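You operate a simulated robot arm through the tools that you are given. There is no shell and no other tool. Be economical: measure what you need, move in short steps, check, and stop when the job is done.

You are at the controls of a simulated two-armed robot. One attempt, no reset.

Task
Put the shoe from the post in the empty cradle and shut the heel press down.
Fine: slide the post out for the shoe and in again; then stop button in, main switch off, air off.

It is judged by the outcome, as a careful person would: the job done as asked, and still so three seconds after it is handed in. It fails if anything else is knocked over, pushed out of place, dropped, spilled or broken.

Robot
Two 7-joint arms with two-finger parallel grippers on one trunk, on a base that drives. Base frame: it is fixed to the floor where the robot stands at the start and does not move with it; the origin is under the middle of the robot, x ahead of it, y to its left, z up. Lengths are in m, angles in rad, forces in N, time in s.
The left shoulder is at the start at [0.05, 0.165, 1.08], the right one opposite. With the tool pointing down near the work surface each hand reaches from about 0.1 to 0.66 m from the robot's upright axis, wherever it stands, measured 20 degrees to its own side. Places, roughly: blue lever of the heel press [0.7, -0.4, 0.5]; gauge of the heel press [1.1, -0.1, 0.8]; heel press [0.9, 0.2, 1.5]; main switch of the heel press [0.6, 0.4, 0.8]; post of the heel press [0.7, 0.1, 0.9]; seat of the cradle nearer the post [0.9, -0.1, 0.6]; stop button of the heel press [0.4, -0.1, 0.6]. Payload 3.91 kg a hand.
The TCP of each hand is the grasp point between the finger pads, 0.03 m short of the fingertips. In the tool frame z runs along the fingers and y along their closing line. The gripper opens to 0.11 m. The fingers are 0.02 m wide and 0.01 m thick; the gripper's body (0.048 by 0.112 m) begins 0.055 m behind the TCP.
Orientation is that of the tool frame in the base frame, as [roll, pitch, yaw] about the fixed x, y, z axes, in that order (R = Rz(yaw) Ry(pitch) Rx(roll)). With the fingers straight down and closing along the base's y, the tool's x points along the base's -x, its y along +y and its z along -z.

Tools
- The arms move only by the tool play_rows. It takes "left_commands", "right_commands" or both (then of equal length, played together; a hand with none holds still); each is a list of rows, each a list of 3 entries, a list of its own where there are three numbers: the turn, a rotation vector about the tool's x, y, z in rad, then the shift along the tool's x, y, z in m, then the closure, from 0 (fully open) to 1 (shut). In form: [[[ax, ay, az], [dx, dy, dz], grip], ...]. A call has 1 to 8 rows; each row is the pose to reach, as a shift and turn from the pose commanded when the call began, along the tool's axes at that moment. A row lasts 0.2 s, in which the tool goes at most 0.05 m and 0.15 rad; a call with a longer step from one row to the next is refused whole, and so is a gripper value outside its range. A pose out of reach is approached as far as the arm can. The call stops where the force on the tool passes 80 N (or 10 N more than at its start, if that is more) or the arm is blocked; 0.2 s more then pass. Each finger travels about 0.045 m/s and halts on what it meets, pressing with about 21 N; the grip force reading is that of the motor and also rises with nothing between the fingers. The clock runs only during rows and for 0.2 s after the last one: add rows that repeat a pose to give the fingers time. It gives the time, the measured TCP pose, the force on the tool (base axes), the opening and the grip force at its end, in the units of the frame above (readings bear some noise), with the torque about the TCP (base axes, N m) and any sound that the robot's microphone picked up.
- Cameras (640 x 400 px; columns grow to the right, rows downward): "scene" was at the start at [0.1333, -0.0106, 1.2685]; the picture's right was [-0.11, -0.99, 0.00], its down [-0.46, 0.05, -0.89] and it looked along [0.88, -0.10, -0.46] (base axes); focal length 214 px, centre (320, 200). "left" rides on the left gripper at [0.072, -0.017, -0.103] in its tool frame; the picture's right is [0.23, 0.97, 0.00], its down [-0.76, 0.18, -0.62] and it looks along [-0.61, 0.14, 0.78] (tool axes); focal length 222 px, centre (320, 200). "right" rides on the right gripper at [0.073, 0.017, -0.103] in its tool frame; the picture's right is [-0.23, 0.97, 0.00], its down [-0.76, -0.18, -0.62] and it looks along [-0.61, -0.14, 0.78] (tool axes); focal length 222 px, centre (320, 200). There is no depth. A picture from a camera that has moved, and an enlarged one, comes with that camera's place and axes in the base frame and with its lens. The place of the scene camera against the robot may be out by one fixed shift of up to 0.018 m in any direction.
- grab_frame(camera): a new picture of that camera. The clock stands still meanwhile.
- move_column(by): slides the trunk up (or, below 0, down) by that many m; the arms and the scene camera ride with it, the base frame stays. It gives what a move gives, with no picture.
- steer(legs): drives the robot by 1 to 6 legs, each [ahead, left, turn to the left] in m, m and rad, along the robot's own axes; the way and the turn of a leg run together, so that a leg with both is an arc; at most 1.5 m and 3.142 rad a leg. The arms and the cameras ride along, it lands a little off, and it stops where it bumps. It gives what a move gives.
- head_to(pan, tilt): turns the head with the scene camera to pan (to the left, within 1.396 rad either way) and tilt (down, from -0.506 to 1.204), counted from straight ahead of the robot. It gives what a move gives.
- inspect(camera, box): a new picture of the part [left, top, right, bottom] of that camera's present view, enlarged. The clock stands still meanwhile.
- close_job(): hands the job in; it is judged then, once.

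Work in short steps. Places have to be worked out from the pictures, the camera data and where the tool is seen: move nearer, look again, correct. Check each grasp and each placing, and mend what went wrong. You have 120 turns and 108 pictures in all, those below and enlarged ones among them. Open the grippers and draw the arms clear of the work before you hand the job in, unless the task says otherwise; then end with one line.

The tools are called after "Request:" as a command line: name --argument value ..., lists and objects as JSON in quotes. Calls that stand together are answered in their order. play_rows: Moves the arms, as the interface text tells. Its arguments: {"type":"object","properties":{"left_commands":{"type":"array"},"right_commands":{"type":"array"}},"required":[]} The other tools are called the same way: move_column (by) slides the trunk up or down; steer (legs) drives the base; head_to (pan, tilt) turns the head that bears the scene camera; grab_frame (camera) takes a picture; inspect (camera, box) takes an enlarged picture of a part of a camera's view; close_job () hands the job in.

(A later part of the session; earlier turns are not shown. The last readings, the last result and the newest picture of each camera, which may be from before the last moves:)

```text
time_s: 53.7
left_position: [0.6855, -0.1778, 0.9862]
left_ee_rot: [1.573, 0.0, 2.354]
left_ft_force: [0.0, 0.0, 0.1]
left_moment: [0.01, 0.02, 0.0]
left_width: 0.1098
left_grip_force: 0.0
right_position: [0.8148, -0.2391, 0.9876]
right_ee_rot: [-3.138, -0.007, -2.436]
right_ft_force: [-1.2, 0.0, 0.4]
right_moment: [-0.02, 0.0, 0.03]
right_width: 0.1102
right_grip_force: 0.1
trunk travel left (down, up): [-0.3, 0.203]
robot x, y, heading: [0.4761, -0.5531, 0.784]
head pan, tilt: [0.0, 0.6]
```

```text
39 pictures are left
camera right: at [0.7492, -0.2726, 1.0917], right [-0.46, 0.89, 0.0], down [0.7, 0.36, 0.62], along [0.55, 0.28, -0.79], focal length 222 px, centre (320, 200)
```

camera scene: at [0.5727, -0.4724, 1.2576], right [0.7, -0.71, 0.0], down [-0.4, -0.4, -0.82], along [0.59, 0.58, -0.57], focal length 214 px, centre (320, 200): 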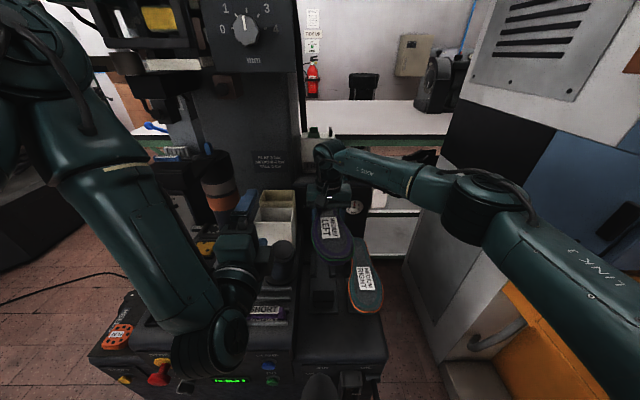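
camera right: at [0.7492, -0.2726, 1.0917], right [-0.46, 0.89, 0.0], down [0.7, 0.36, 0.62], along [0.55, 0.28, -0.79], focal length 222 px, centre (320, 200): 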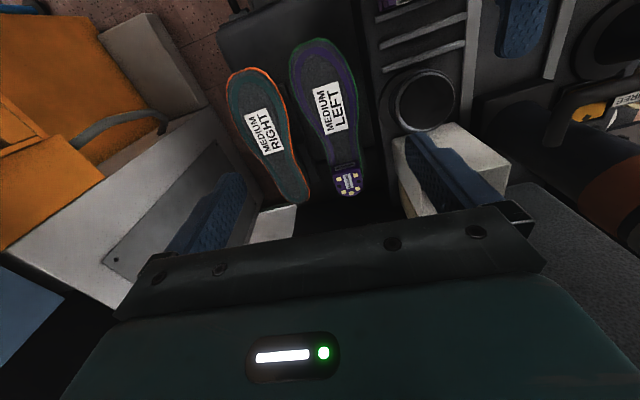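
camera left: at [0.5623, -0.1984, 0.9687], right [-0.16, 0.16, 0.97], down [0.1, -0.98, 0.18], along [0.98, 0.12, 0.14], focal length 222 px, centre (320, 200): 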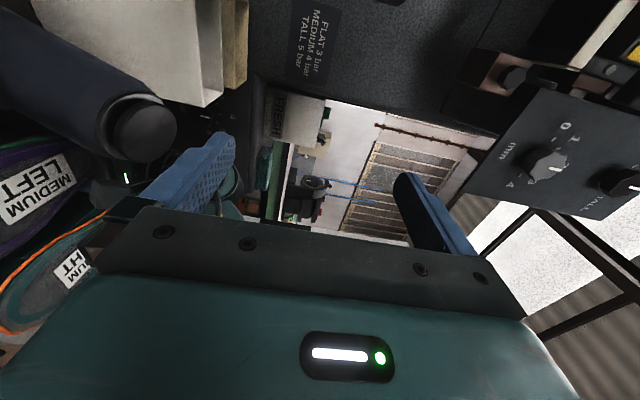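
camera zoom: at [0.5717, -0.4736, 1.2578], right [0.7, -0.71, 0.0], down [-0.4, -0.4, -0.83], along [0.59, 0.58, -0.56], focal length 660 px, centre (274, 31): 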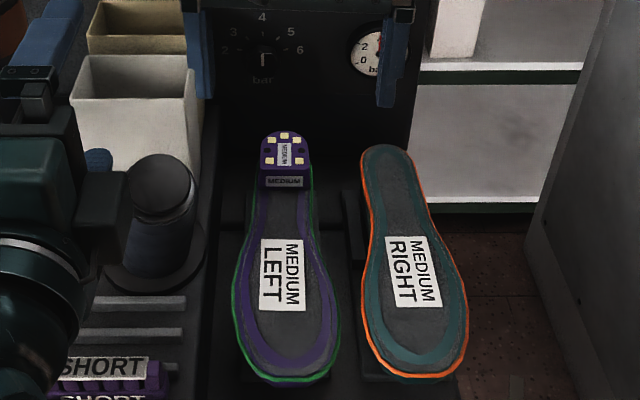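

The left shoe sits parallel to and level with the right one. Next the STOP button (≈A 0.25, R 0.35, z 0.60). I raise the right hand, back off 0.2 m, then go left 0.28 m.

Request:
play_rows --right_commands '[[[0, 0, 0], [0.02, 0, -0.04], 0], [[0, 0, 0], [0.04, 0, -0.085], 0], [[0, 0, 0], [0.05, 0, -0.13], 0], [[0, 0, 0], [0.06, 0, -0.175], 0], [[0, 0, 0], [0.06, 0, -0.22], 0], [[0, 0, 0], [0.06, 0, -0.26], 0]]'

Request:
steer --legs '[[-0.2, 0, 0], [0, 0.28, 0]]'

Request:
grab_frame --camera "scene"

Request:
grab_frame --camera "left"

```text
time_s: 55.1
left_position: [0.6869, -0.1776, 0.9848]
left_ee_rot: [1.572, -0.001, 2.351]
left_ft_force: [0.2, -0.2, 0.5]
left_moment: [-0.01, -0.02, 0.03]
left_width: 0.1102
left_grip_force: 0.0
right_position: [0.7701, -0.2773, 1.2465]
right_ee_rot: [3.141, -0.005, -2.436]
right_ft_force: [0.8, 0.5, -0.2]
right_moment: [0.02, 0.0, 0.01]
right_width: 0.1099
right_grip_force: 0.0
trunk travel left (down, up): [-0.3, 0.203]
robot x, y, heading: [0.4741, -0.5557, 0.777]
head pan, tilt: [0.0, 0.6]
```

```text
time_s: 59.3
left_position: [0.3483, -0.1193, 0.9855]
left_ee_rot: [1.572, 0.0, 2.353]
left_ft_force: [0.2, -0.6, 0.6]
left_moment: [-0.02, -0.01, 0.02]
left_width: 0.11
left_grip_force: 0.0
right_position: [0.4324, -0.2167, 1.247]
right_ee_rot: [3.14, -0.009, -2.436]
right_ft_force: [0.0, 0.4, 0.5]
right_moment: [0.0, -0.04, 0.01]
right_width: 0.11
right_grip_force: 0.0
trunk travel left (down, up): [-0.3, 0.203]
robot x, y, heading: [0.1333, -0.4959, 0.78]
head pan, tilt: [0.0, 0.6]
```

```text
38 pictures are left
camera scene: at [0.2336, -0.4153, 1.2578], right [0.7, -0.71, 0.0], down [-0.4, -0.4, -0.83], along [0.59, 0.58, -0.56], focal length 214 px, centre (320, 200)
```

scene: 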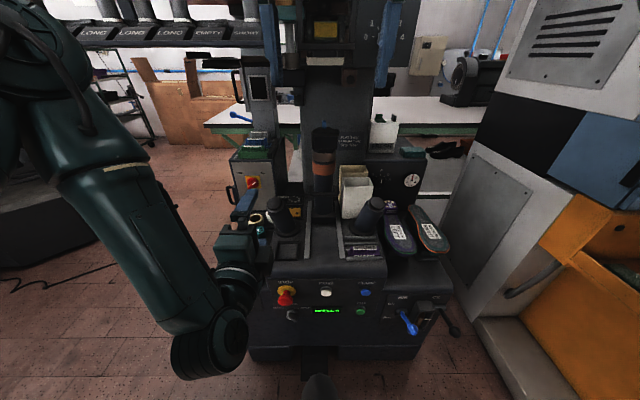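

```text
37 pictures are left
camera left: at [0.2241, -0.1406, 0.9686], right [-0.16, 0.16, 0.97], down [0.1, -0.98, 0.18], along [0.98, 0.12, 0.14], focal length 222 px, centre (320, 200)
```

left: 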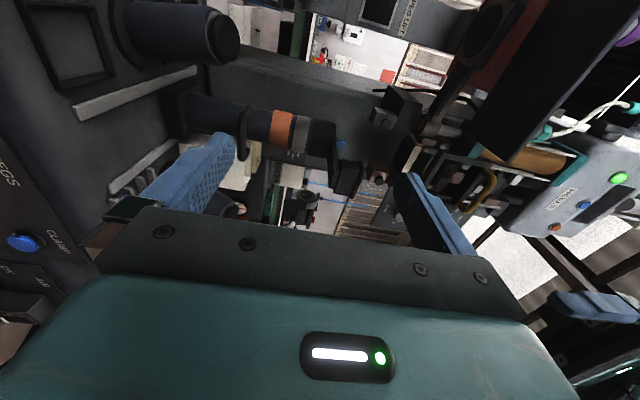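

I'm squarely before the panel; the left TCP is at A≈0.164, R≈0.329. I close the left gripper and lower the trunk 0.28 m to bring it near button height.

Request:
move_column --by -0.28

Request:
play_rows --left_commands '[[[0, 0, 0], [0, 0, 0], 0.5], [[0, 0, 0], [0, 0, 0], 1], [[0, 0, 0], [0, 0, 0], 1], [[0, 0, 0], [0, 0, 0], 1], [[0, 0, 0], [0, 0, 0], 1], [[0, 0, 0], [0, 0, 0], 1], [[0, 0, 0], [0, 0, 0], 1]]'

Request:
grab_frame --camera "scene"

Request:
grab_frame --camera "left"

```text
time_s: 62.2
left_position: [0.3489, -0.1203, 0.7055]
left_ee_rot: [1.573, 0.001, 2.352]
left_ft_force: [-0.9, -0.9, -0.1]
left_moment: [0.04, 0.0, 0.0]
left_width: 0.1097
left_grip_force: 0.1
right_position: [0.4322, -0.2186, 0.9663]
right_ee_rot: [-3.141, -0.007, -2.436]
right_ft_force: [-0.6, -0.5, -0.3]
right_moment: [-0.02, -0.01, 0.01]
right_width: 0.1099
right_grip_force: 0.1
trunk travel left (down, up): [-0.02, 0.483]
robot x, y, heading: [0.137, -0.4985, 0.782]
head pan, tilt: [0.0, 0.6]
```

```text
time_s: 63.8
left_position: [0.3469, -0.1203, 0.7054]
left_ee_rot: [1.573, -0.001, 2.352]
left_ft_force: [0.3, 0.0, -0.9]
left_moment: [0.01, -0.03, 0.0]
left_width: 0.0
left_grip_force: 21.7
right_position: [0.4331, -0.2184, 0.9679]
right_ee_rot: [-3.141, -0.01, -2.436]
right_ft_force: [-0.4, 0.0, -1.0]
right_moment: [-0.02, -0.01, -0.02]
right_width: 0.1101
right_grip_force: 0.1
trunk travel left (down, up): [-0.02, 0.483]
robot x, y, heading: [0.1364, -0.4973, 0.778]
head pan, tilt: [0.0, 0.6]
```

```text
36 pictures are left
camera scene: at [0.2337, -0.4154, 0.9778], right [0.7, -0.71, 0.0], down [-0.4, -0.4, -0.83], along [0.59, 0.58, -0.56], focal length 214 px, centre (320, 200)
```

scene: 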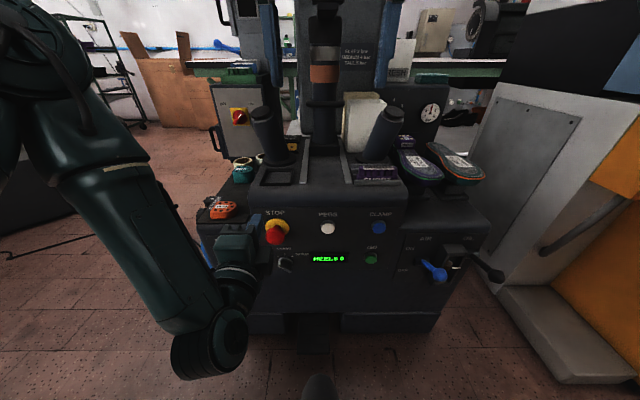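

```text
35 pictures are left
camera left: at [0.2242, -0.1407, 0.6886], right [-0.16, 0.16, 0.97], down [0.1, -0.98, 0.18], along [0.98, 0.12, 0.14], focal length 222 px, centre (320, 200)
```

left: 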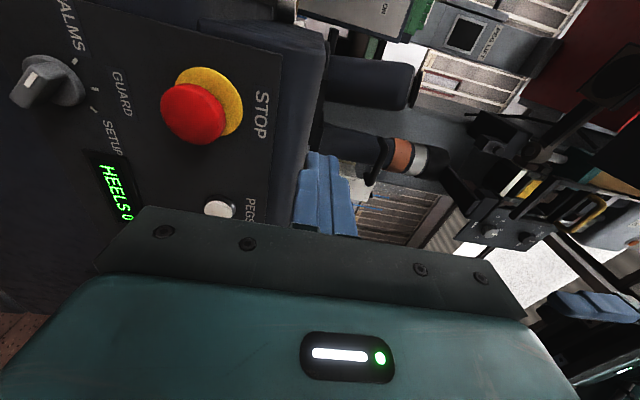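

Triangulated STOP head: A≈0.274, R≈0.348, z≈0.588. I bring the closed left fingertips level with it, still ~8 cm short.

Request:
play_rows --left_commands '[[[0, 0, 0], [-0.006, -0.04, 0], 1], [[0, 0, 0], [-0.012, -0.08, 0], 1], [[0, 0, 0], [-0.018, -0.117, 0], 1], [[0, 0, 0], [-0.018, -0.117, 0], 1]]'

Request:
grab_frame --camera "left"

```text
time_s: 64.8
left_position: [0.3932, -0.1481, 0.6206]
left_ee_rot: [1.577, -0.001, 2.354]
left_ft_force: [-0.8, 0.2, -0.5]
left_moment: [0.0, -0.03, 0.01]
left_width: 0.0
left_grip_force: 20.9
left hand out of reach, approached as far as the arm can: row 1, 2, 3, 4
right_position: [0.4329, -0.2183, 0.9659]
right_ee_rot: [-3.141, -0.007, -2.437]
right_ft_force: [0.5, -0.4, 0.5]
right_moment: [0.0, -0.03, 0.04]
right_width: 0.1099
right_grip_force: 0.1
trunk travel left (down, up): [-0.02, 0.483]
robot x, y, heading: [0.1378, -0.4994, 0.783]
head pan, tilt: [0.0, 0.6]
```

```text
34 pictures are left
camera left: at [0.2693, -0.1701, 0.604], right [-0.16, 0.17, 0.97], down [0.1, -0.98, 0.18], along [0.98, 0.12, 0.14], focal length 222 px, centre (320, 200)
```

left: 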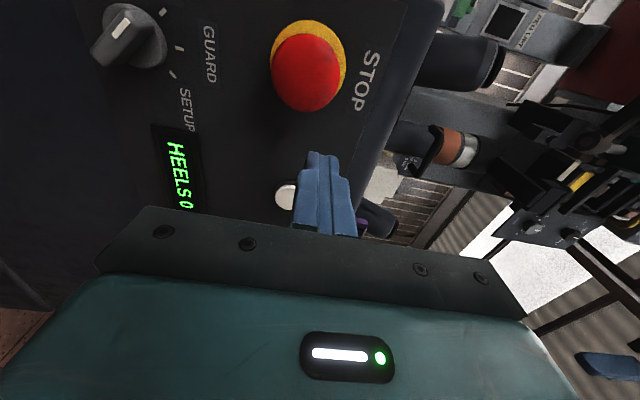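

The arm hit its reach limit folded (z 0.62, R 0.38). I back the base 0.12 m and lower the last 2 cm so the arm works more extended.

Request:
steer --legs '[[-0.12, 0, 0]]'

Request:
move_column --by -0.02

Request:
play_rows --left_commands '[[[0, 0, 0], [0.012, -0.002, 0.03], 1], [[0, 0, 0], [0.024, -0.004, 0.06], 1], [[0, 0, 0], [0.037, -0.006, 0.09], 1], [[0, 0, 0], [0.037, -0.006, 0.12], 1], [[0, 0, 0], [0.037, -0.006, 0.12], 1]]'

Request:
grab_frame --camera "left"

```text
time_s: 66.0
left_position: [0.3082, -0.2307, 0.6202]
left_ee_rot: [1.575, -0.001, 2.355]
left_ft_force: [0.1, -0.2, -0.3]
left_moment: [0.01, 0.0, -0.02]
left_width: 0.0
left_grip_force: 20.6
right_position: [0.3472, -0.3023, 0.9655]
right_ee_rot: [-3.14, -0.01, -2.434]
right_ft_force: [1.1, -0.2, -0.2]
right_moment: [0.01, 0.0, -0.02]
right_width: 0.11
right_grip_force: 0.0
trunk travel left (down, up): [-0.02, 0.483]
robot x, y, heading: [0.0521, -0.5788, 0.778]
head pan, tilt: [0.0, 0.6]
```

```text
time_s: 66.7
left_position: [0.3088, -0.232, 0.6003]
left_ee_rot: [1.577, -0.001, 2.355]
left_ft_force: [-0.1, -0.4, 0.1]
left_moment: [0.02, 0.01, 0.0]
left_width: 0.0002
left_grip_force: 21.3
right_position: [0.3478, -0.3019, 0.946]
right_ee_rot: [3.14, -0.011, -2.435]
right_ft_force: [-0.4, -0.8, 0.5]
right_moment: [0.0, 0.03, -0.01]
right_width: 0.1099
right_grip_force: 0.0
trunk travel left (down, up): [0.0, 0.503]
robot x, y, heading: [0.0546, -0.5797, 0.774]
head pan, tilt: [0.0, 0.6]
```

```text
time_s: 67.9
left_position: [0.3833, -0.1785, 0.6238]
left_ee_rot: [1.578, 0.001, 2.363]
left_ft_force: [-0.4, 0.3, -1.2]
left_moment: [-0.02, 0.02, -0.03]
left_width: 0.0003
left_grip_force: 21.4
left hand out of reach, approached as far as the arm can: row 1, 2, 3, 4, 5
right_position: [0.3486, -0.3032, 0.9467]
right_ee_rot: [-3.141, -0.009, -2.434]
right_ft_force: [0.0, -0.1, -0.2]
right_moment: [-0.05, 0.02, 0.02]
right_width: 0.1098
right_grip_force: 0.1
trunk travel left (down, up): [0.0, 0.503]
robot x, y, heading: [0.0531, -0.5784, 0.778]
head pan, tilt: [0.0, 0.6]
```

```text
33 pictures are left
camera left: at [0.2597, -0.1995, 0.6089], right [-0.16, 0.17, 0.97], down [0.1, -0.98, 0.18], along [0.98, 0.13, 0.14], focal length 222 px, centre (320, 200)
```

left: 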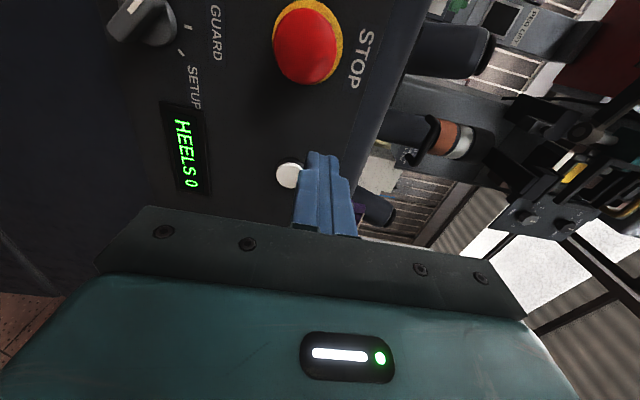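

This rolled posture bottoms out at z≈0.62. I roll the hand back −90° (closing line horizontal) to get a more natural arm posture, keeping the tip clear of the panel.

Request:
play_rows --left_commands '[[[0, 0, -0.15], [0, 0.005, -0.01], 1], [[0, 0, -0.3], [0, 0.01, -0.02], 1], [[0, 0, -0.45], [0, 0.015, -0.02], 1], [[0, 0, -0.6], [0, 0.02, -0.02], 1], [[0, 0, -0.75], [0, 0.025, -0.02], 1], [[0, 0, -0.9], [0, 0.03, -0.02], 1], [[0, 0, -1.05], [0, 0.035, -0.02], 1], [[0, 0, -1.2], [0, 0.04, -0.02], 1]]'

Request:
play_rows --left_commands '[[[0, 0, -0.12], [0, 0, 0], 1], [[0, 0, -0.24], [0, 0, 0], 1], [[0, 0, -0.371], [0, 0, 0], 1]]'

Request:
play_rows --left_commands '[[[0, 0.15, 0], [0, 0, 0], 1], [[0, 0.3, 0], [0, 0, 0], 1], [[0, 0.45, 0], [0, 0, 0], 1], [[0, 0.6, 0], [0, 0, 0], 1]]'

Request:
grab_frame --camera "scene"

```text
time_s: 69.7
left_position: [0.369, -0.1914, 0.6659]
left_ee_rot: [1.585, 1.203, 2.371]
left_ft_force: [0.2, -0.8, -0.1]
left_moment: [0.02, 0.0, -0.03]
left_width: 0.0
left_grip_force: 20.7
right_position: [0.3488, -0.3022, 0.9476]
right_ee_rot: [3.141, -0.009, -2.433]
right_ft_force: [0.4, -0.1, 0.3]
right_moment: [-0.01, 0.0, 0.01]
right_width: 0.1099
right_grip_force: 0.0
trunk travel left (down, up): [0.0, 0.503]
robot x, y, heading: [0.0557, -0.5793, 0.776]
head pan, tilt: [0.0, 0.6]
```

```text
time_s: 70.5
left_position: [0.3692, -0.1916, 0.666]
left_ee_rot: [-2.655, 1.565, -1.87]
left_ft_force: [-0.6, -0.3, 0.2]
left_moment: [-0.01, -0.01, 0.02]
left_width: 0.0001
left_grip_force: 21.1
right_position: [0.3476, -0.3017, 0.947]
right_ee_rot: [3.14, -0.009, -2.433]
right_ft_force: [0.1, 0.1, -0.4]
right_moment: [0.02, -0.04, 0.01]
right_width: 0.11
right_grip_force: 0.0
trunk travel left (down, up): [0.0, 0.503]
robot x, y, heading: [0.0508, -0.5813, 0.781]
head pan, tilt: [0.0, 0.6]
```

```text
time_s: 71.5
left_position: [0.37, -0.1911, 0.6666]
left_ee_rot: [-3.141, 0.965, -2.358]
left_ft_force: [0.3, 0.0, -0.2]
left_moment: [0.01, 0.01, 0.0]
left_width: 0.0001
left_grip_force: 21.4
right_position: [0.3483, -0.302, 0.9466]
right_ee_rot: [-3.141, -0.008, -2.435]
right_ft_force: [1.3, -0.9, 0.4]
right_moment: [-0.01, 0.0, -0.02]
right_width: 0.1101
right_grip_force: 0.0
trunk travel left (down, up): [0.0, 0.503]
robot x, y, heading: [0.051, -0.5783, 0.782]
head pan, tilt: [0.0, 0.6]
```

```text
32 pictures are left
camera scene: at [0.1489, -0.4991, 0.9578], right [0.7, -0.71, 0.0], down [-0.4, -0.4, -0.83], along [0.59, 0.58, -0.56], focal length 214 px, centre (320, 200)
```

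scene: 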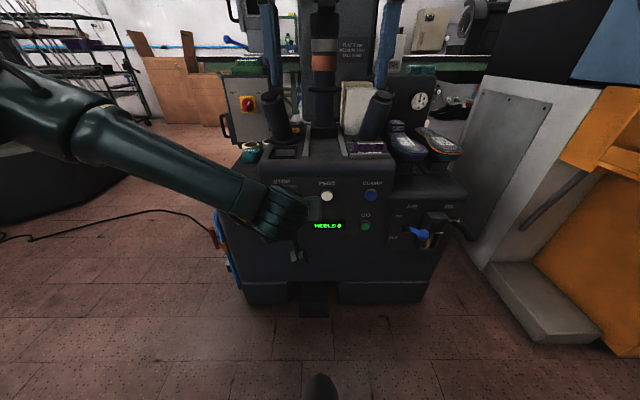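

Good posture now (pitched ~35° below horizontal). I move left 5 cm, down 6 cm, then forward to just short of the STOP head.

Request:
play_rows --left_commands '[[[0, 0, 0], [0.024, 0.025, 0.016], 1], [[0, 0, 0], [0.0477, 0.051, 0.033], 1], [[0, 0, 0], [0.022, 0.051, 0.07], 1], [[0, 0, 0], [-0.0036, 0.051, 0.107], 1], [[0, 0, 0], [-0.0036, 0.051, 0.107], 1]]'

Request:
grab_frame --camera "left"

Request:
inspect --camera "scene" --box '[200, 140, 480, 300]'

```text
time_s: 72.7
left_position: [0.395, -0.0922, 0.6059]
left_ee_rot: [3.14, 0.965, -2.356]
left_ft_force: [-2.3, -1.2, 0.1]
left_moment: [0.01, 0.05, -0.01]
left_width: 0.0
left_grip_force: 20.7
right_position: [0.3483, -0.3016, 0.9466]
right_ee_rot: [-3.141, -0.01, -2.432]
right_ft_force: [-0.4, -0.4, 0.0]
right_moment: [0.01, -0.04, 0.01]
right_width: 0.11
right_grip_force: 0.0
trunk travel left (down, up): [0.0, 0.503]
robot x, y, heading: [0.0475, -0.5808, 0.778]
head pan, tilt: [0.0, 0.6]
heard: click
```

```text
31 pictures are left
camera left: at [0.3194, -0.1929, 0.6064], right [-0.78, 0.6, -0.19], down [-0.18, 0.07, 0.98], along [0.6, 0.8, 0.05], focal length 222 px, centre (320, 200)
```

left: 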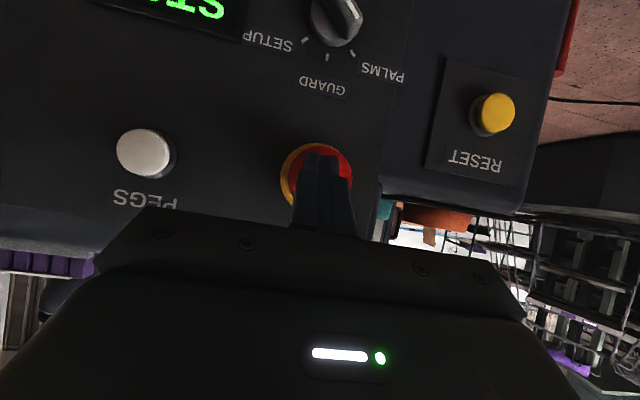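

```text
2.29 times, centred on (340, 220) of scene
camera zoom: at [0.1488, -0.4991, 0.9578], right [0.7, -0.71, 0.0], down [-0.4, -0.4, -0.83], along [0.59, 0.58, -0.56], focal length 490 px, centre (274, 154)
```

zoom: 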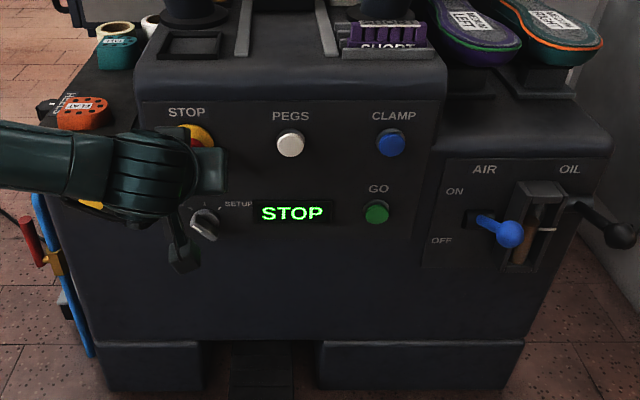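

A click was heard and the display reads STOP: the stop button is in. I withdraw the hand straight back, level it, and move the base left/forward toward the main switch (≈A 0.664, R 0.174, z 0.80), raising the trunk 0.12.

Request:
play_rows --left_commands '[[[0, 0, 0], [0.024, 0, -0.034], 1], [[0, 0, 0], [0.05, 0, -0.072], 1], [[0, 0, 0], [0.068, 0, -0.099], 1]]'

Request:
move_column --by 0.14

Request:
play_rows --left_commands '[[[0, -0.15, 0], [-0.02, 0, -0.0], 0.8], [[0, -0.3, 0], [-0.04, 0, 0.0], 0.5], [[0, -0.45, 0], [-0.06, 0, 0.0], 0], [[0, -0.605, 0], [-0.08, 0, 0.0], 0], [[0, -0.605, 0], [-0.08, 0, 0.0], 0], [[0, -0.605, 0], [-0.08, 0, 0.0], 0]]'

Request:
steer --legs '[[0, 0.14, 0], [0.22, 0, 0]]'

Request:
grab_frame --camera "scene"

Request:
grab_frame --camera "left"

```text
time_s: 73.5
left_position: [0.313, -0.177, 0.61]
left_ee_rot: [-3.141, 0.965, -2.355]
left_ft_force: [0.0, 0.2, 0.6]
left_moment: [0.0, 0.03, 0.01]
left_width: 0.0001
left_grip_force: 21.2
right_position: [0.3483, -0.3022, 0.9471]
right_ee_rot: [3.141, -0.01, -2.435]
right_ft_force: [0.1, -0.3, 0.1]
right_moment: [-0.02, -0.01, 0.0]
right_width: 0.1099
right_grip_force: 0.0
trunk travel left (down, up): [0.0, 0.503]
robot x, y, heading: [0.0522, -0.5819, 0.778]
head pan, tilt: [0.0, 0.6]
```

```text
time_s: 75.2
left_position: [0.3121, -0.1775, 0.7492]
left_ee_rot: [-3.141, 0.965, -2.356]
left_ft_force: [0.3, 0.4, -0.2]
left_moment: [0.04, 0.01, 0.02]
left_width: 0.0001
left_grip_force: 21.4
right_position: [0.3477, -0.3023, 1.0873]
right_ee_rot: [-3.141, -0.01, -2.432]
right_ft_force: [0.0, -0.7, 0.7]
right_moment: [0.03, 0.03, -0.03]
right_width: 0.1097
right_grip_force: 0.1
trunk travel left (down, up): [-0.14, 0.363]
robot x, y, heading: [0.0538, -0.5804, 0.78]
head pan, tilt: [0.0, 0.6]
```

```text
refused: row 4 steps farther than a row can; nothing moved
```

```text
time_s: 78.3
left_position: [0.3725, 0.0793, 0.7495]
left_ee_rot: [-3.141, 0.966, -2.354]
left_ft_force: [0.7, -0.1, 0.1]
left_moment: [-0.02, -0.01, 0.02]
left_width: 0.0
left_grip_force: 21.1
right_position: [0.4048, -0.0458, 1.0869]
right_ee_rot: [3.141, -0.009, -2.434]
right_ft_force: [-0.4, -0.1, -0.3]
right_moment: [0.01, 0.01, -0.01]
right_width: 0.11
right_grip_force: 0.0
trunk travel left (down, up): [-0.14, 0.363]
robot x, y, heading: [0.1104, -0.3265, 0.78]
head pan, tilt: [0.0, 0.6]
```

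```text
29 pictures are left
camera scene: at [0.2077, -0.2433, 1.0978], right [0.7, -0.71, 0.0], down [-0.4, -0.4, -0.82], along [0.59, 0.58, -0.57], focal length 214 px, centre (320, 200)
```

scene: 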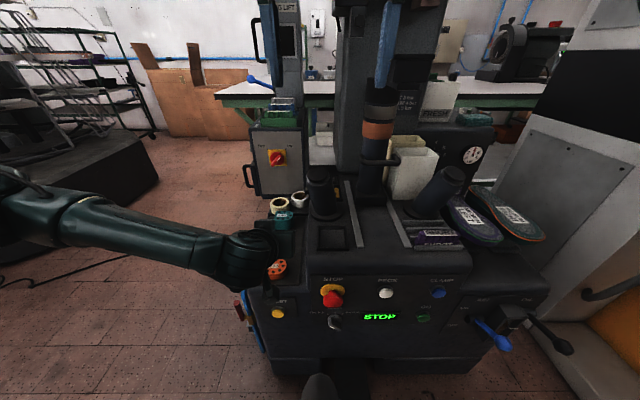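

```text
28 pictures are left
camera left: at [0.2939, -0.0214, 0.7487], right [-0.78, 0.6, -0.19], down [-0.18, 0.07, 0.98], along [0.6, 0.8, 0.05], focal length 222 px, centre (320, 200)
```

left: 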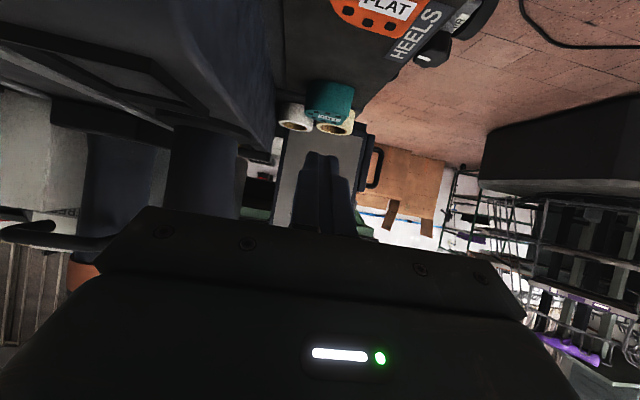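

STOP stays lit. I zoom on the main switch to see knob orientation.

Request:
inspect --camera "scene" --box '[240, 120, 320, 250]'

```text
3.08 times, centred on (280, 185) of scene
camera zoom: at [0.2077, -0.2433, 1.0978], right [0.7, -0.71, 0.0], down [-0.4, -0.4, -0.82], along [0.59, 0.58, -0.57], focal length 660 px, centre (443, 246)
```

zoom: 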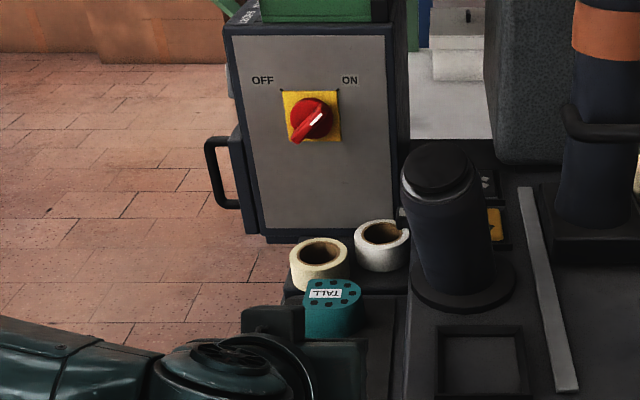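

Knob points to ON (upper right); OFF is upper left, so I must turn it 90° counter-clockwise. I level the hand, open it, raise it to z≈0.80, and then roll +45° to match the bar.

Request:
play_rows --left_commands '[[[0, -0.15, 0], [-0.01, 0, -0.007], 0.6], [[0, -0.3, 0], [-0.02, 0, -0.014], 0.3], [[0, -0.45, 0], [-0.03, 0, -0.021], 0], [[0, -0.595, 0], [-0.041, 0, -0.0285], 0], [[0, -0.606, 0], [-0.041, 0, -0.0285], 0], [[0, -0.606, 0], [-0.041, 0, -0.0285], 0]]'

Request:
play_rows --left_commands '[[[0, 0, 0.14], [0, 0, 0], 0], [[0, 0, 0.28], [0, 0, 0], 0], [[0, 0, 0.42], [0, 0, 0], 0], [[0, 0, 0.56], [0, 0, 0], 0], [[0, 0, 0.7], [0, 0, 0], 0], [[0, 0, 0.785], [0, 0, 0], 0], [[0, 0, 0.785], [0, 0, 0], 0]]'

Request:
grab_frame --camera "left"

```text
time_s: 79.7
left_position: [0.375, 0.0677, 0.8063]
left_ee_rot: [1.253, 1.57, 2.042]
left_ft_force: [-0.2, 0.1, 0.1]
left_moment: [0.01, 0.01, -0.02]
left_width: 0.1101
left_grip_force: 0.0
left hand out of reach, approached as far as the arm can: row 4, 5, 6
right_position: [0.4072, -0.0445, 1.086]
right_ee_rot: [-3.141, -0.009, -2.434]
right_ft_force: [-0.5, 0.7, 0.5]
right_moment: [0.04, 0.03, 0.02]
right_width: 0.1102
right_grip_force: 0.2
trunk travel left (down, up): [-0.14, 0.363]
robot x, y, heading: [0.116, -0.3302, 0.78]
head pan, tilt: [0.0, 0.6]
```

```text
time_s: 81.3
left_position: [0.3743, 0.068, 0.8067]
left_ee_rot: [1.572, 0.787, 2.359]
left_ft_force: [-0.5, 0.0, -0.6]
left_moment: [-0.01, 0.01, 0.01]
left_width: 0.1099
left_grip_force: 0.0
right_position: [0.4058, -0.0448, 1.087]
right_ee_rot: [3.142, -0.009, -2.435]
right_ft_force: [0.5, 0.3, 0.7]
right_moment: [0.0, 0.01, -0.01]
right_width: 0.1101
right_grip_force: 0.1
trunk travel left (down, up): [-0.14, 0.363]
robot x, y, heading: [0.1101, -0.326, 0.78]
head pan, tilt: [0.0, 0.6]
```

```text
26 pictures are left
camera left: at [0.275, 0.0231, 0.7423], right [-0.6, 0.6, 0.53], down [-0.15, -0.73, 0.66], along [0.79, 0.32, 0.53], focal length 222 px, centre (320, 200)
```

left: 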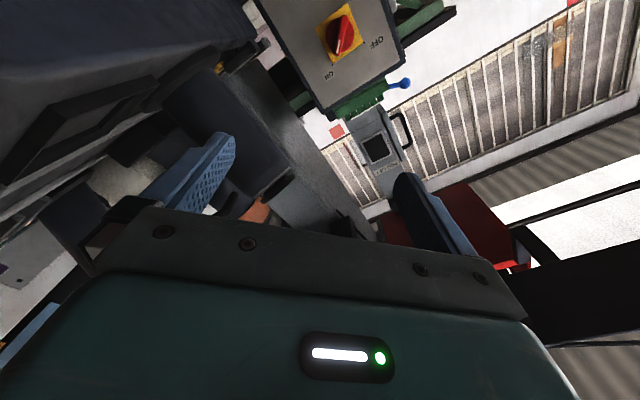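

The bar is aligned with the finger gap. I move in: left ~5 cm, slightly down, and 20 cm forward, stopping ~9 cm short.

Request:
play_rows --left_commands '[[[0, 0, 0], [0.015, 0.007, 0.035], 0], [[0, 0, 0], [0.03, 0.014, 0.07], 0], [[0, 0, 0], [0.0467, 0.0226, 0.11], 0], [[0, 0, 0], [0.0467, 0.0226, 0.155], 0], [[0, 0, 0], [0.0467, 0.0226, 0.2], 0], [[0, 0, 0], [0.0467, 0.0226, 0.2], 0]]'

Request:
grab_frame --camera "left"

Request:
inspect --camera "scene" --box '[200, 100, 340, 240]'

```text
time_s: 82.5
left_position: [0.5003, 0.18, 0.8183]
left_ee_rot: [1.633, 0.768, 2.439]
left_ft_force: [-13.6, 2.6, 0.7]
left_moment: [0.1, 0.49, -0.82]
left_width: 0.1059
left_grip_force: 0.1
left hand out of reach, approached as far as the arm can: row 1, 2, 3, 4, 5
right_position: [0.4058, -0.0441, 1.0841]
right_ee_rot: [3.142, -0.012, -2.433]
right_ft_force: [0.3, 1.0, -0.4]
right_moment: [-0.02, 0.06, -0.01]
right_width: 0.1098
right_grip_force: 0.0
trunk travel left (down, up): [-0.14, 0.363]
robot x, y, heading: [0.1083, -0.3279, 0.784]
head pan, tilt: [0.0, 0.6]
stopped in row 5 (left hand): the force on the tool passed its limit at 171 N (the readings are from after the stop); the commanded pose is now the measured one
```

```text
25 pictures are left
camera left: at [0.3986, 0.1303, 0.7609], right [-0.6, 0.59, 0.54], down [-0.09, -0.72, 0.68], along [0.8, 0.36, 0.49], focal length 222 px, centre (320, 200)
```

left: 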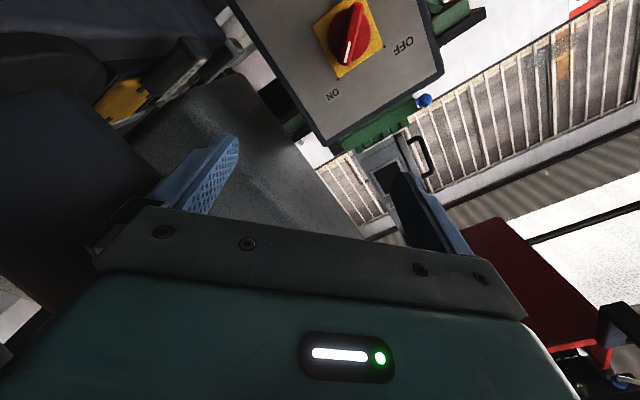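

```text
2.86 times, centred on (270, 170) of scene
camera zoom: at [0.2066, -0.2423, 1.0977], right [0.71, -0.71, 0.0], down [-0.4, -0.4, -0.82], along [0.58, 0.58, -0.57], focal length 613 px, centre (463, 286)
```

zoom: 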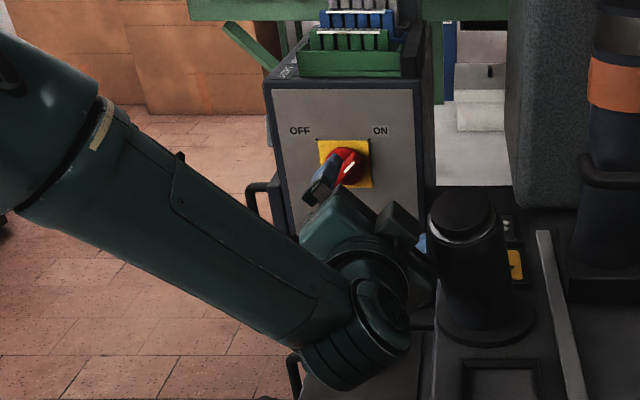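

The tool hit something (171 N) — most likely the lower-right finger against the left stub at R≈0.29. I back straight off 8 cm and check nothing was displaced.

Request:
play_rows --left_commands '[[[0, 0, 0], [0, 0, -0.02], 0], [[0, 0, 0], [0, 0.01, -0.05], 0], [[0, 0, 0], [0, 0.02, -0.08], 0], [[0, 0, 0], [0, 0.03, -0.12], 0]]'

Request:
inspect --camera "scene" --box '[180, 100, 400, 340]'

Request:
grab_frame --camera "right"

```text
time_s: 83.5
left_position: [0.4057, 0.1051, 0.8481]
left_ee_rot: [1.629, 0.771, 2.428]
left_ft_force: [0.0, -0.4, 0.8]
left_moment: [-0.06, 0.02, -0.02]
left_width: 0.11
left_grip_force: 0.0
right_position: [0.4051, -0.045, 1.0866]
right_ee_rot: [-3.139, -0.01, -2.431]
right_ft_force: [-0.3, 1.0, 0.2]
right_moment: [-0.03, 0.01, -0.01]
right_width: 0.1104
right_grip_force: 0.1
trunk travel left (down, up): [-0.14, 0.363]
robot x, y, heading: [0.1114, -0.3237, 0.783]
head pan, tilt: [0.0, 0.6]
```

```text
1.67 times, centred on (290, 220) of scene
camera zoom: at [0.2062, -0.243, 1.0978], right [0.71, -0.71, 0.0], down [-0.4, -0.4, -0.83], along [0.58, 0.58, -0.56], focal length 358 px, centre (370, 167)
```

zoom: 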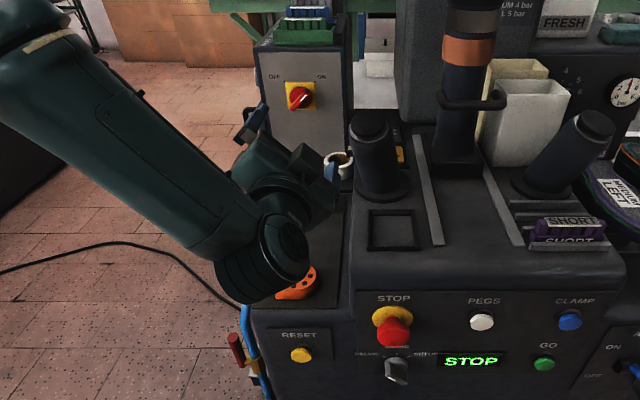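

```text
22 pictures are left
camera right: at [0.3397, -0.078, 1.1902], right [-0.46, 0.89, 0.0], down [0.7, 0.37, 0.62], along [0.55, 0.28, -0.79], focal length 222 px, centre (320, 200)
```

right: 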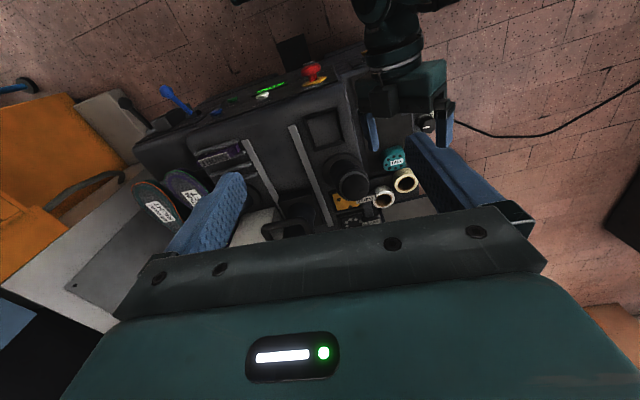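

Everything still stands in place; it was the stub. The arm dislikes reaching left in this pose, so I shift the base left 0.19 and forward 0.10 instead, then look.

Request:
steer --legs '[[0, 0.19, 0], [0.1, 0, 0]]'

Request:
play_rows --left_commands '[[[0, 0, 0], [-0.02, -0.02, 0], 0], [[0, 0, 0], [-0.05, -0.05, 0], 0], [[0, 0, 0], [-0.08, -0.08, 0], 0], [[0, 0, 0], [-0.08, -0.08, 0], 0]]'

Request:
grab_frame --camera "left"

```text
time_s: 86.7
left_position: [0.3391, 0.295, 0.8545]
left_ee_rot: [1.613, 0.766, 2.409]
left_ft_force: [0.0, -1.0, -0.1]
left_moment: [0.02, 0.02, -0.02]
left_width: 0.1103
left_grip_force: 0.1
right_position: [0.3098, 0.1282, 1.0978]
right_ee_rot: [-3.103, 0.033, -2.357]
right_ft_force: [-0.4, -0.3, 0.3]
right_moment: [0.01, -0.03, 0.0]
right_width: 0.1098
right_grip_force: 0.1
trunk travel left (down, up): [-0.14, 0.363]
robot x, y, heading: [0.0446, -0.1273, 0.779]
head pan, tilt: [0.0, 0.6]
stopped in leg 2: the robot was blocked; the commanded pose is now the measured one
```

```text
time_s: 87.7
left_position: [0.4204, 0.2174, 0.852]
left_ee_rot: [1.612, 0.766, 2.409]
left_ft_force: [0.2, 0.5, -0.5]
left_moment: [-0.01, 0.03, 0.0]
left_width: 0.11
left_grip_force: 0.0
right_position: [0.31, 0.1293, 1.0978]
right_ee_rot: [-3.105, 0.038, -2.357]
right_ft_force: [-0.1, 0.5, 0.0]
right_moment: [-0.01, -0.02, 0.05]
right_width: 0.1102
right_grip_force: 0.1
trunk travel left (down, up): [-0.14, 0.363]
robot x, y, heading: [0.0397, -0.1221, 0.774]
head pan, tilt: [0.0, 0.6]
```

```text
21 pictures are left
camera left: at [0.319, 0.1711, 0.7927], right [-0.6, 0.59, 0.54], down [-0.11, -0.73, 0.67], along [0.8, 0.34, 0.5], focal length 222 px, centre (320, 200)
```

left: 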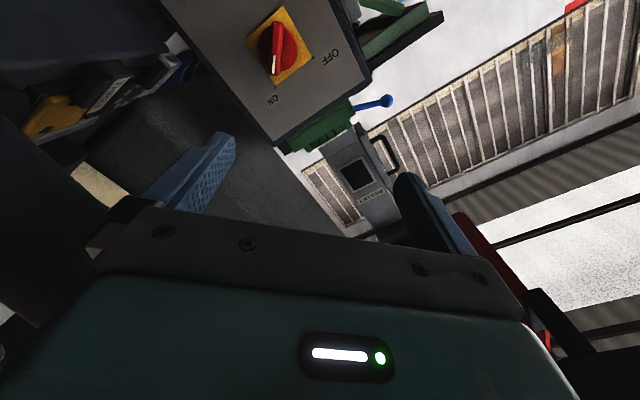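

The drive was blocked — the right hand got pushed back a few cm, so it met something. I look with the scene camera.

Request:
head_to --pan 0.1 --tilt 0.2

Request:
grab_frame --camera "scene"

```text
time_s: 88.5
left_position: [0.4211, 0.2199, 0.8515]
left_ee_rot: [1.614, 0.766, 2.408]
left_ft_force: [0.0, 0.2, -0.2]
left_moment: [-0.02, 0.02, 0.01]
left_width: 0.1099
left_grip_force: 0.0
right_position: [0.3103, 0.1315, 1.0965]
right_ee_rot: [-3.107, 0.036, -2.354]
right_ft_force: [0.4, -0.4, 0.0]
right_moment: [0.0, 0.02, 0.0]
right_width: 0.1097
right_grip_force: 0.1
trunk travel left (down, up): [-0.14, 0.363]
robot x, y, heading: [0.0422, -0.1274, 0.777]
head pan, tilt: [0.099, 0.201]
```

```text
20 pictures are left
camera scene: at [0.132, -0.0436, 1.1359], right [0.77, -0.64, 0.0], down [-0.12, -0.14, -0.98], along [0.63, 0.76, -0.19], focal length 214 px, centre (320, 200)
```

scene: 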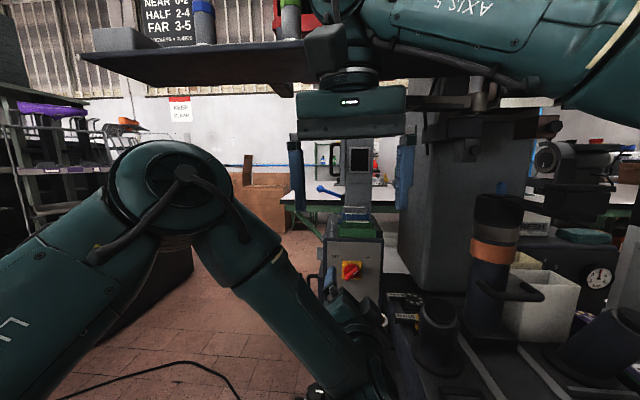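

The right wrist met the front edge of the rack shelf; the cans there still stand. I back off 6 cm and lower/tuck the right hand well below the shelf.

Request:
steer --legs '[[-0.06, 0, 0]]'

Request:
play_rows --right_commands '[[[0, 0, 0], [0.01, -0.02, 0.04], 0], [[0, 0, 0], [0.02, -0.04, 0.08], 0], [[0, 0, 0], [0.03, -0.06, 0.12], 0], [[0, 0, 0], [0.03, -0.08, 0.16], 0], [[0, 0, 0], [0.03, -0.1, 0.2], 0]]'

Request:
grab_frame --camera "scene"

```text
time_s: 89.5
left_position: [0.3805, 0.1849, 0.8467]
left_ee_rot: [1.628, 0.77, 2.42]
left_ft_force: [0.1, 0.5, -0.5]
left_moment: [0.03, -0.02, -0.01]
left_width: 0.1099
left_grip_force: 0.1
right_position: [0.2743, 0.1011, 1.0888]
right_ee_rot: [-3.101, 0.015, -2.364]
right_ft_force: [0.1, 0.0, -0.5]
right_moment: [0.02, 0.01, 0.03]
right_width: 0.11
right_grip_force: 0.0
trunk travel left (down, up): [-0.14, 0.363]
robot x, y, heading: [-0.0009, -0.167, 0.775]
head pan, tilt: [0.099, 0.201]
```

```text
time_s: 90.8
left_position: [0.3779, 0.181, 0.8351]
left_ee_rot: [1.656, 0.756, 2.434]
left_ft_force: [0.5, 0.6, -0.5]
left_moment: [-0.04, -0.03, -0.02]
left_width: 0.1101
left_grip_force: 0.0
right_position: [0.3232, 0.0116, 0.9066]
right_ee_rot: [3.132, 0.035, -2.355]
right_ft_force: [1.1, -1.1, 1.8]
right_moment: [0.03, 0.07, -0.02]
right_width: 0.1095
right_grip_force: 0.1
trunk travel left (down, up): [-0.14, 0.363]
robot x, y, heading: [-0.0021, -0.1702, 0.775]
head pan, tilt: [0.099, 0.201]
stopped in row 5 (right hand): the force on the tool passed its limit at 95 N (the readings are from after the stop); the commanded pose is now the measured one
```

```text
19 pictures are left
camera scene: at [0.0934, -0.0747, 1.1346], right [0.77, -0.64, 0.0], down [-0.13, -0.15, -0.98], along [0.63, 0.75, -0.2], focal length 214 px, centre (320, 200)
```

scene: 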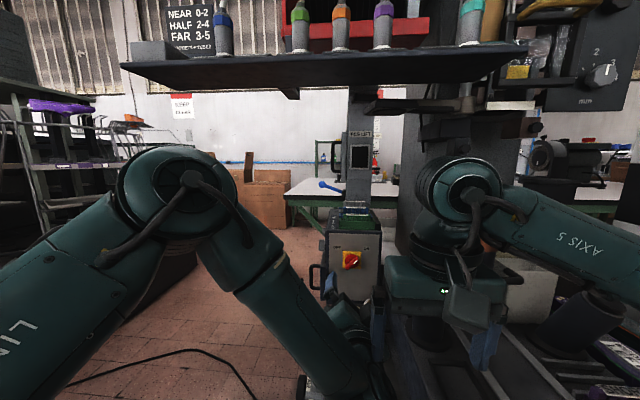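

The right hand brushed the left arm; the rack and cans all stand. I move the right hand up a bit, then well to the right and back.

Request:
play_rows --right_commands '[[[0, 0, 0], [0.02, -0.02, -0.02], 0], [[0, 0, 0], [0.05, -0.055, -0.03], 0], [[0, 0, 0], [0.07, -0.1, -0.03], 0], [[0, 0, 0], [0.08, -0.145, -0.03], 0], [[0, 0, 0], [0.08, -0.19, -0.03], 0], [[0, 0, 0], [0.08, -0.23, -0.03], 0]]'

Request:
head_to --pan 0.0 --tilt 0.5

Request:
grab_frame --camera "scene"

```text
time_s: 92.2
left_position: [0.3797, 0.1821, 0.8358]
left_ee_rot: [1.656, 0.756, 2.432]
left_ft_force: [-0.2, 0.2, 0.7]
left_moment: [0.02, -0.01, -0.02]
left_width: 0.1101
left_grip_force: 0.1
right_position: [0.4294, -0.2087, 0.9318]
right_ee_rot: [3.133, 0.034, -2.351]
right_ft_force: [-0.5, 0.0, 0.7]
right_moment: [0.01, 0.0, 0.0]
right_width: 0.1098
right_grip_force: 0.1
trunk travel left (down, up): [-0.14, 0.363]
robot x, y, heading: [-0.003, -0.1611, 0.779]
head pan, tilt: [0.099, 0.201]
```

```text
time_s: 93.0
left_position: [0.3793, 0.1812, 0.8358]
left_ee_rot: [1.657, 0.756, 2.434]
left_ft_force: [-0.4, -0.6, -0.6]
left_moment: [0.03, 0.04, -0.01]
left_width: 0.11
left_grip_force: 0.1
right_position: [0.4302, -0.2084, 0.9318]
right_ee_rot: [3.133, 0.034, -2.352]
right_ft_force: [-0.1, 0.2, 0.3]
right_moment: [0.01, 0.0, -0.01]
right_width: 0.1101
right_grip_force: 0.1
trunk travel left (down, up): [-0.14, 0.363]
robot x, y, heading: [-0.0018, -0.1686, 0.776]
head pan, tilt: [0.0, 0.499]
```

```text
18 pictures are left
camera scene: at [0.099, -0.0827, 1.1069], right [0.7, -0.71, 0.0], down [-0.34, -0.34, -0.88], along [0.63, 0.62, -0.48], focal length 214 px, centre (320, 200)
```

scene: 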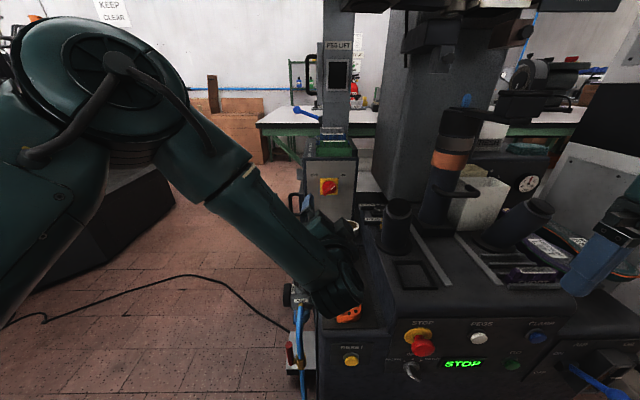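

Left hand at A≈0.397, R≈0.137; knob estimated A≈0.655, R≈0.15, z≈0.79. I extend 15 cm forward and 3 cm down, then look.

Request:
play_rows --left_commands '[[[0, 0, 0], [0, -0.007, 0.04], 0], [[0, 0, 0], [0.001, -0.014, 0.08], 0], [[0, 0, 0], [0.002, -0.02, 0.12], 0], [[0, 0, 0], [0.002, -0.0266, 0.154], 0], [[0, 0, 0], [0.002, -0.0266, 0.154], 0]]'

Request:
grab_frame --camera "left"

```text
time_s: 94.2
left_position: [0.4978, 0.2777, 0.8037]
left_ee_rot: [1.658, 0.756, 2.431]
left_ft_force: [0.0, -0.6, 0.4]
left_moment: [0.0, 0.0, 0.05]
left_width: 0.1101
left_grip_force: 0.0
right_position: [0.4297, -0.2076, 0.9311]
right_ee_rot: [3.131, 0.032, -2.352]
right_ft_force: [0.6, 0.5, -1.1]
right_moment: [-0.01, 0.0, 0.02]
right_width: 0.1101
right_grip_force: 0.0
trunk travel left (down, up): [-0.14, 0.363]
robot x, y, heading: [0.0004, -0.1679, 0.774]
head pan, tilt: [0.0, 0.499]
```

```text
17 pictures are left
camera left: at [0.3935, 0.2316, 0.7486], right [-0.58, 0.6, 0.55], down [-0.09, -0.72, 0.69], along [0.81, 0.35, 0.47], focal length 222 px, centre (320, 200)
```

left: 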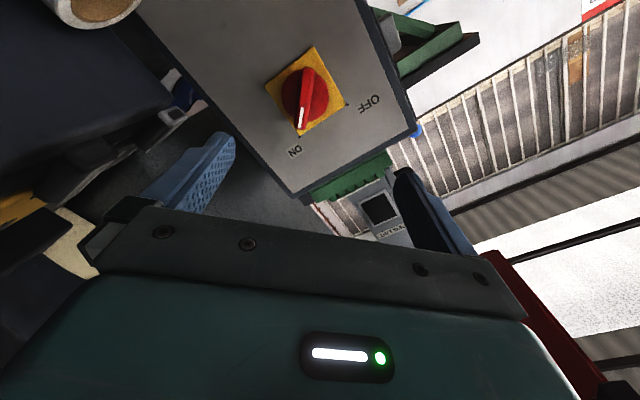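

Reach is fine now. Triangulated in the tool frame, the knob lies 9 cm ahead, offset x+0.023, y−0.020. I correct these and advance 6 cm.

Request:
play_rows --left_commands '[[[0, 0, 0], [0.012, -0.01, 0.01], 0], [[0, 0, 0], [0.023, -0.02, 0.03], 0], [[0, 0, 0], [0.023, -0.02, 0.055], 0], [[0, 0, 0], [0.023, -0.02, 0.055], 0]]'

Request:
grab_frame --camera "left"

Request:
inspect --camera "scene" --box '[260, 140, 420, 330]'

```text
time_s: 95.2
left_position: [0.5319, 0.3193, 0.7713]
left_ee_rot: [1.658, 0.756, 2.431]
left_ft_force: [0.1, 0.3, -0.2]
left_moment: [-0.01, 0.01, -0.01]
left_width: 0.11
left_grip_force: 0.0
right_position: [0.4289, -0.2086, 0.9331]
right_ee_rot: [3.134, 0.034, -2.353]
right_ft_force: [-0.7, 0.2, 0.4]
right_moment: [0.01, -0.01, -0.01]
right_width: 0.1098
right_grip_force: 0.0
trunk travel left (down, up): [-0.14, 0.363]
robot x, y, heading: [-0.0014, -0.1666, 0.78]
head pan, tilt: [0.0, 0.499]
```

```text
16 pictures are left
camera left: at [0.4283, 0.272, 0.7153], right [-0.58, 0.6, 0.55], down [-0.09, -0.72, 0.69], along [0.81, 0.35, 0.47], focal length 222 px, centre (320, 200)
```

left: 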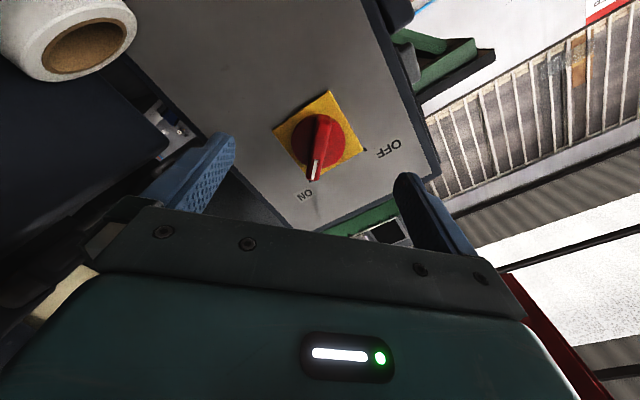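

```text
2.11 times, centred on (340, 235) of scene
camera zoom: at [0.099, -0.0827, 1.1069], right [0.7, -0.71, 0.0], down [-0.34, -0.34, -0.88], along [0.63, 0.62, -0.48], focal length 452 px, centre (278, 126)
```

zoom: 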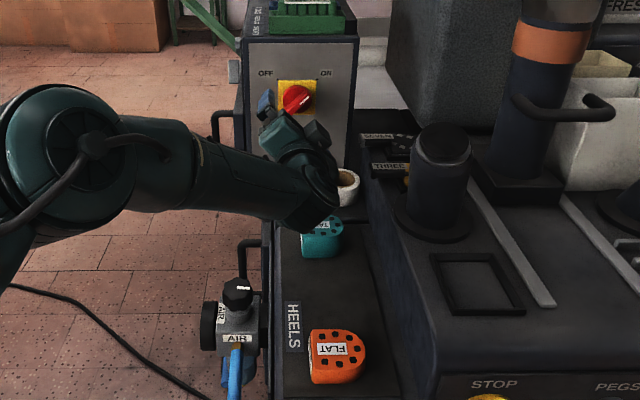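

The knob is now 6 cm ahead and almost centred (x −0.006, y −0.002). I advance 4 cm and close on the bar.

Request:
play_rows --left_commands '[[[0, 0, 0], [-0.003, -0.001, 0.015], 0], [[0, 0, 0], [-0.006, -0.002, 0.03], 0], [[0, 0, 0], [-0.006, -0.002, 0.04], 0], [[0, 0, 0], [-0.006, -0.002, 0.04], 0]]'

Request:
grab_frame --camera "left"

```text
time_s: 96.2
left_position: [0.564, 0.3453, 0.7708]
left_ee_rot: [1.655, 0.757, 2.431]
left_ft_force: [0.4, 0.3, -0.1]
left_moment: [0.02, -0.02, -0.01]
left_width: 0.1101
left_grip_force: 0.0
right_position: [0.4293, -0.2076, 0.9317]
right_ee_rot: [3.132, 0.034, -2.353]
right_ft_force: [0.0, -0.1, -0.5]
right_moment: [-0.01, -0.02, 0.0]
right_width: 0.1101
right_grip_force: 0.1
trunk travel left (down, up): [-0.14, 0.363]
robot x, y, heading: [-0.0014, -0.1679, 0.778]
head pan, tilt: [0.0, 0.499]
```

```text
14 pictures are left
camera left: at [0.4604, 0.2968, 0.716], right [-0.58, 0.6, 0.55], down [-0.09, -0.72, 0.69], along [0.81, 0.35, 0.47], focal length 222 px, centre (320, 200)
```

left: 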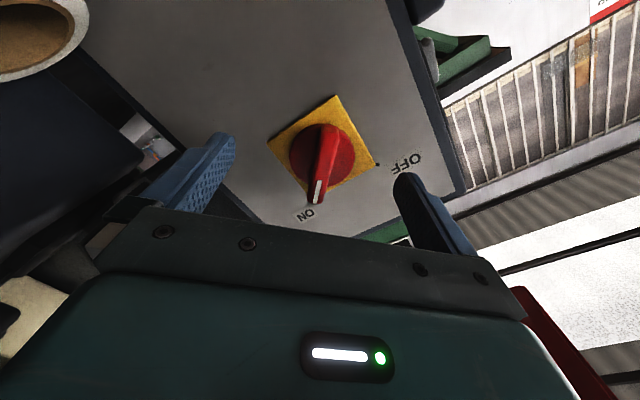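

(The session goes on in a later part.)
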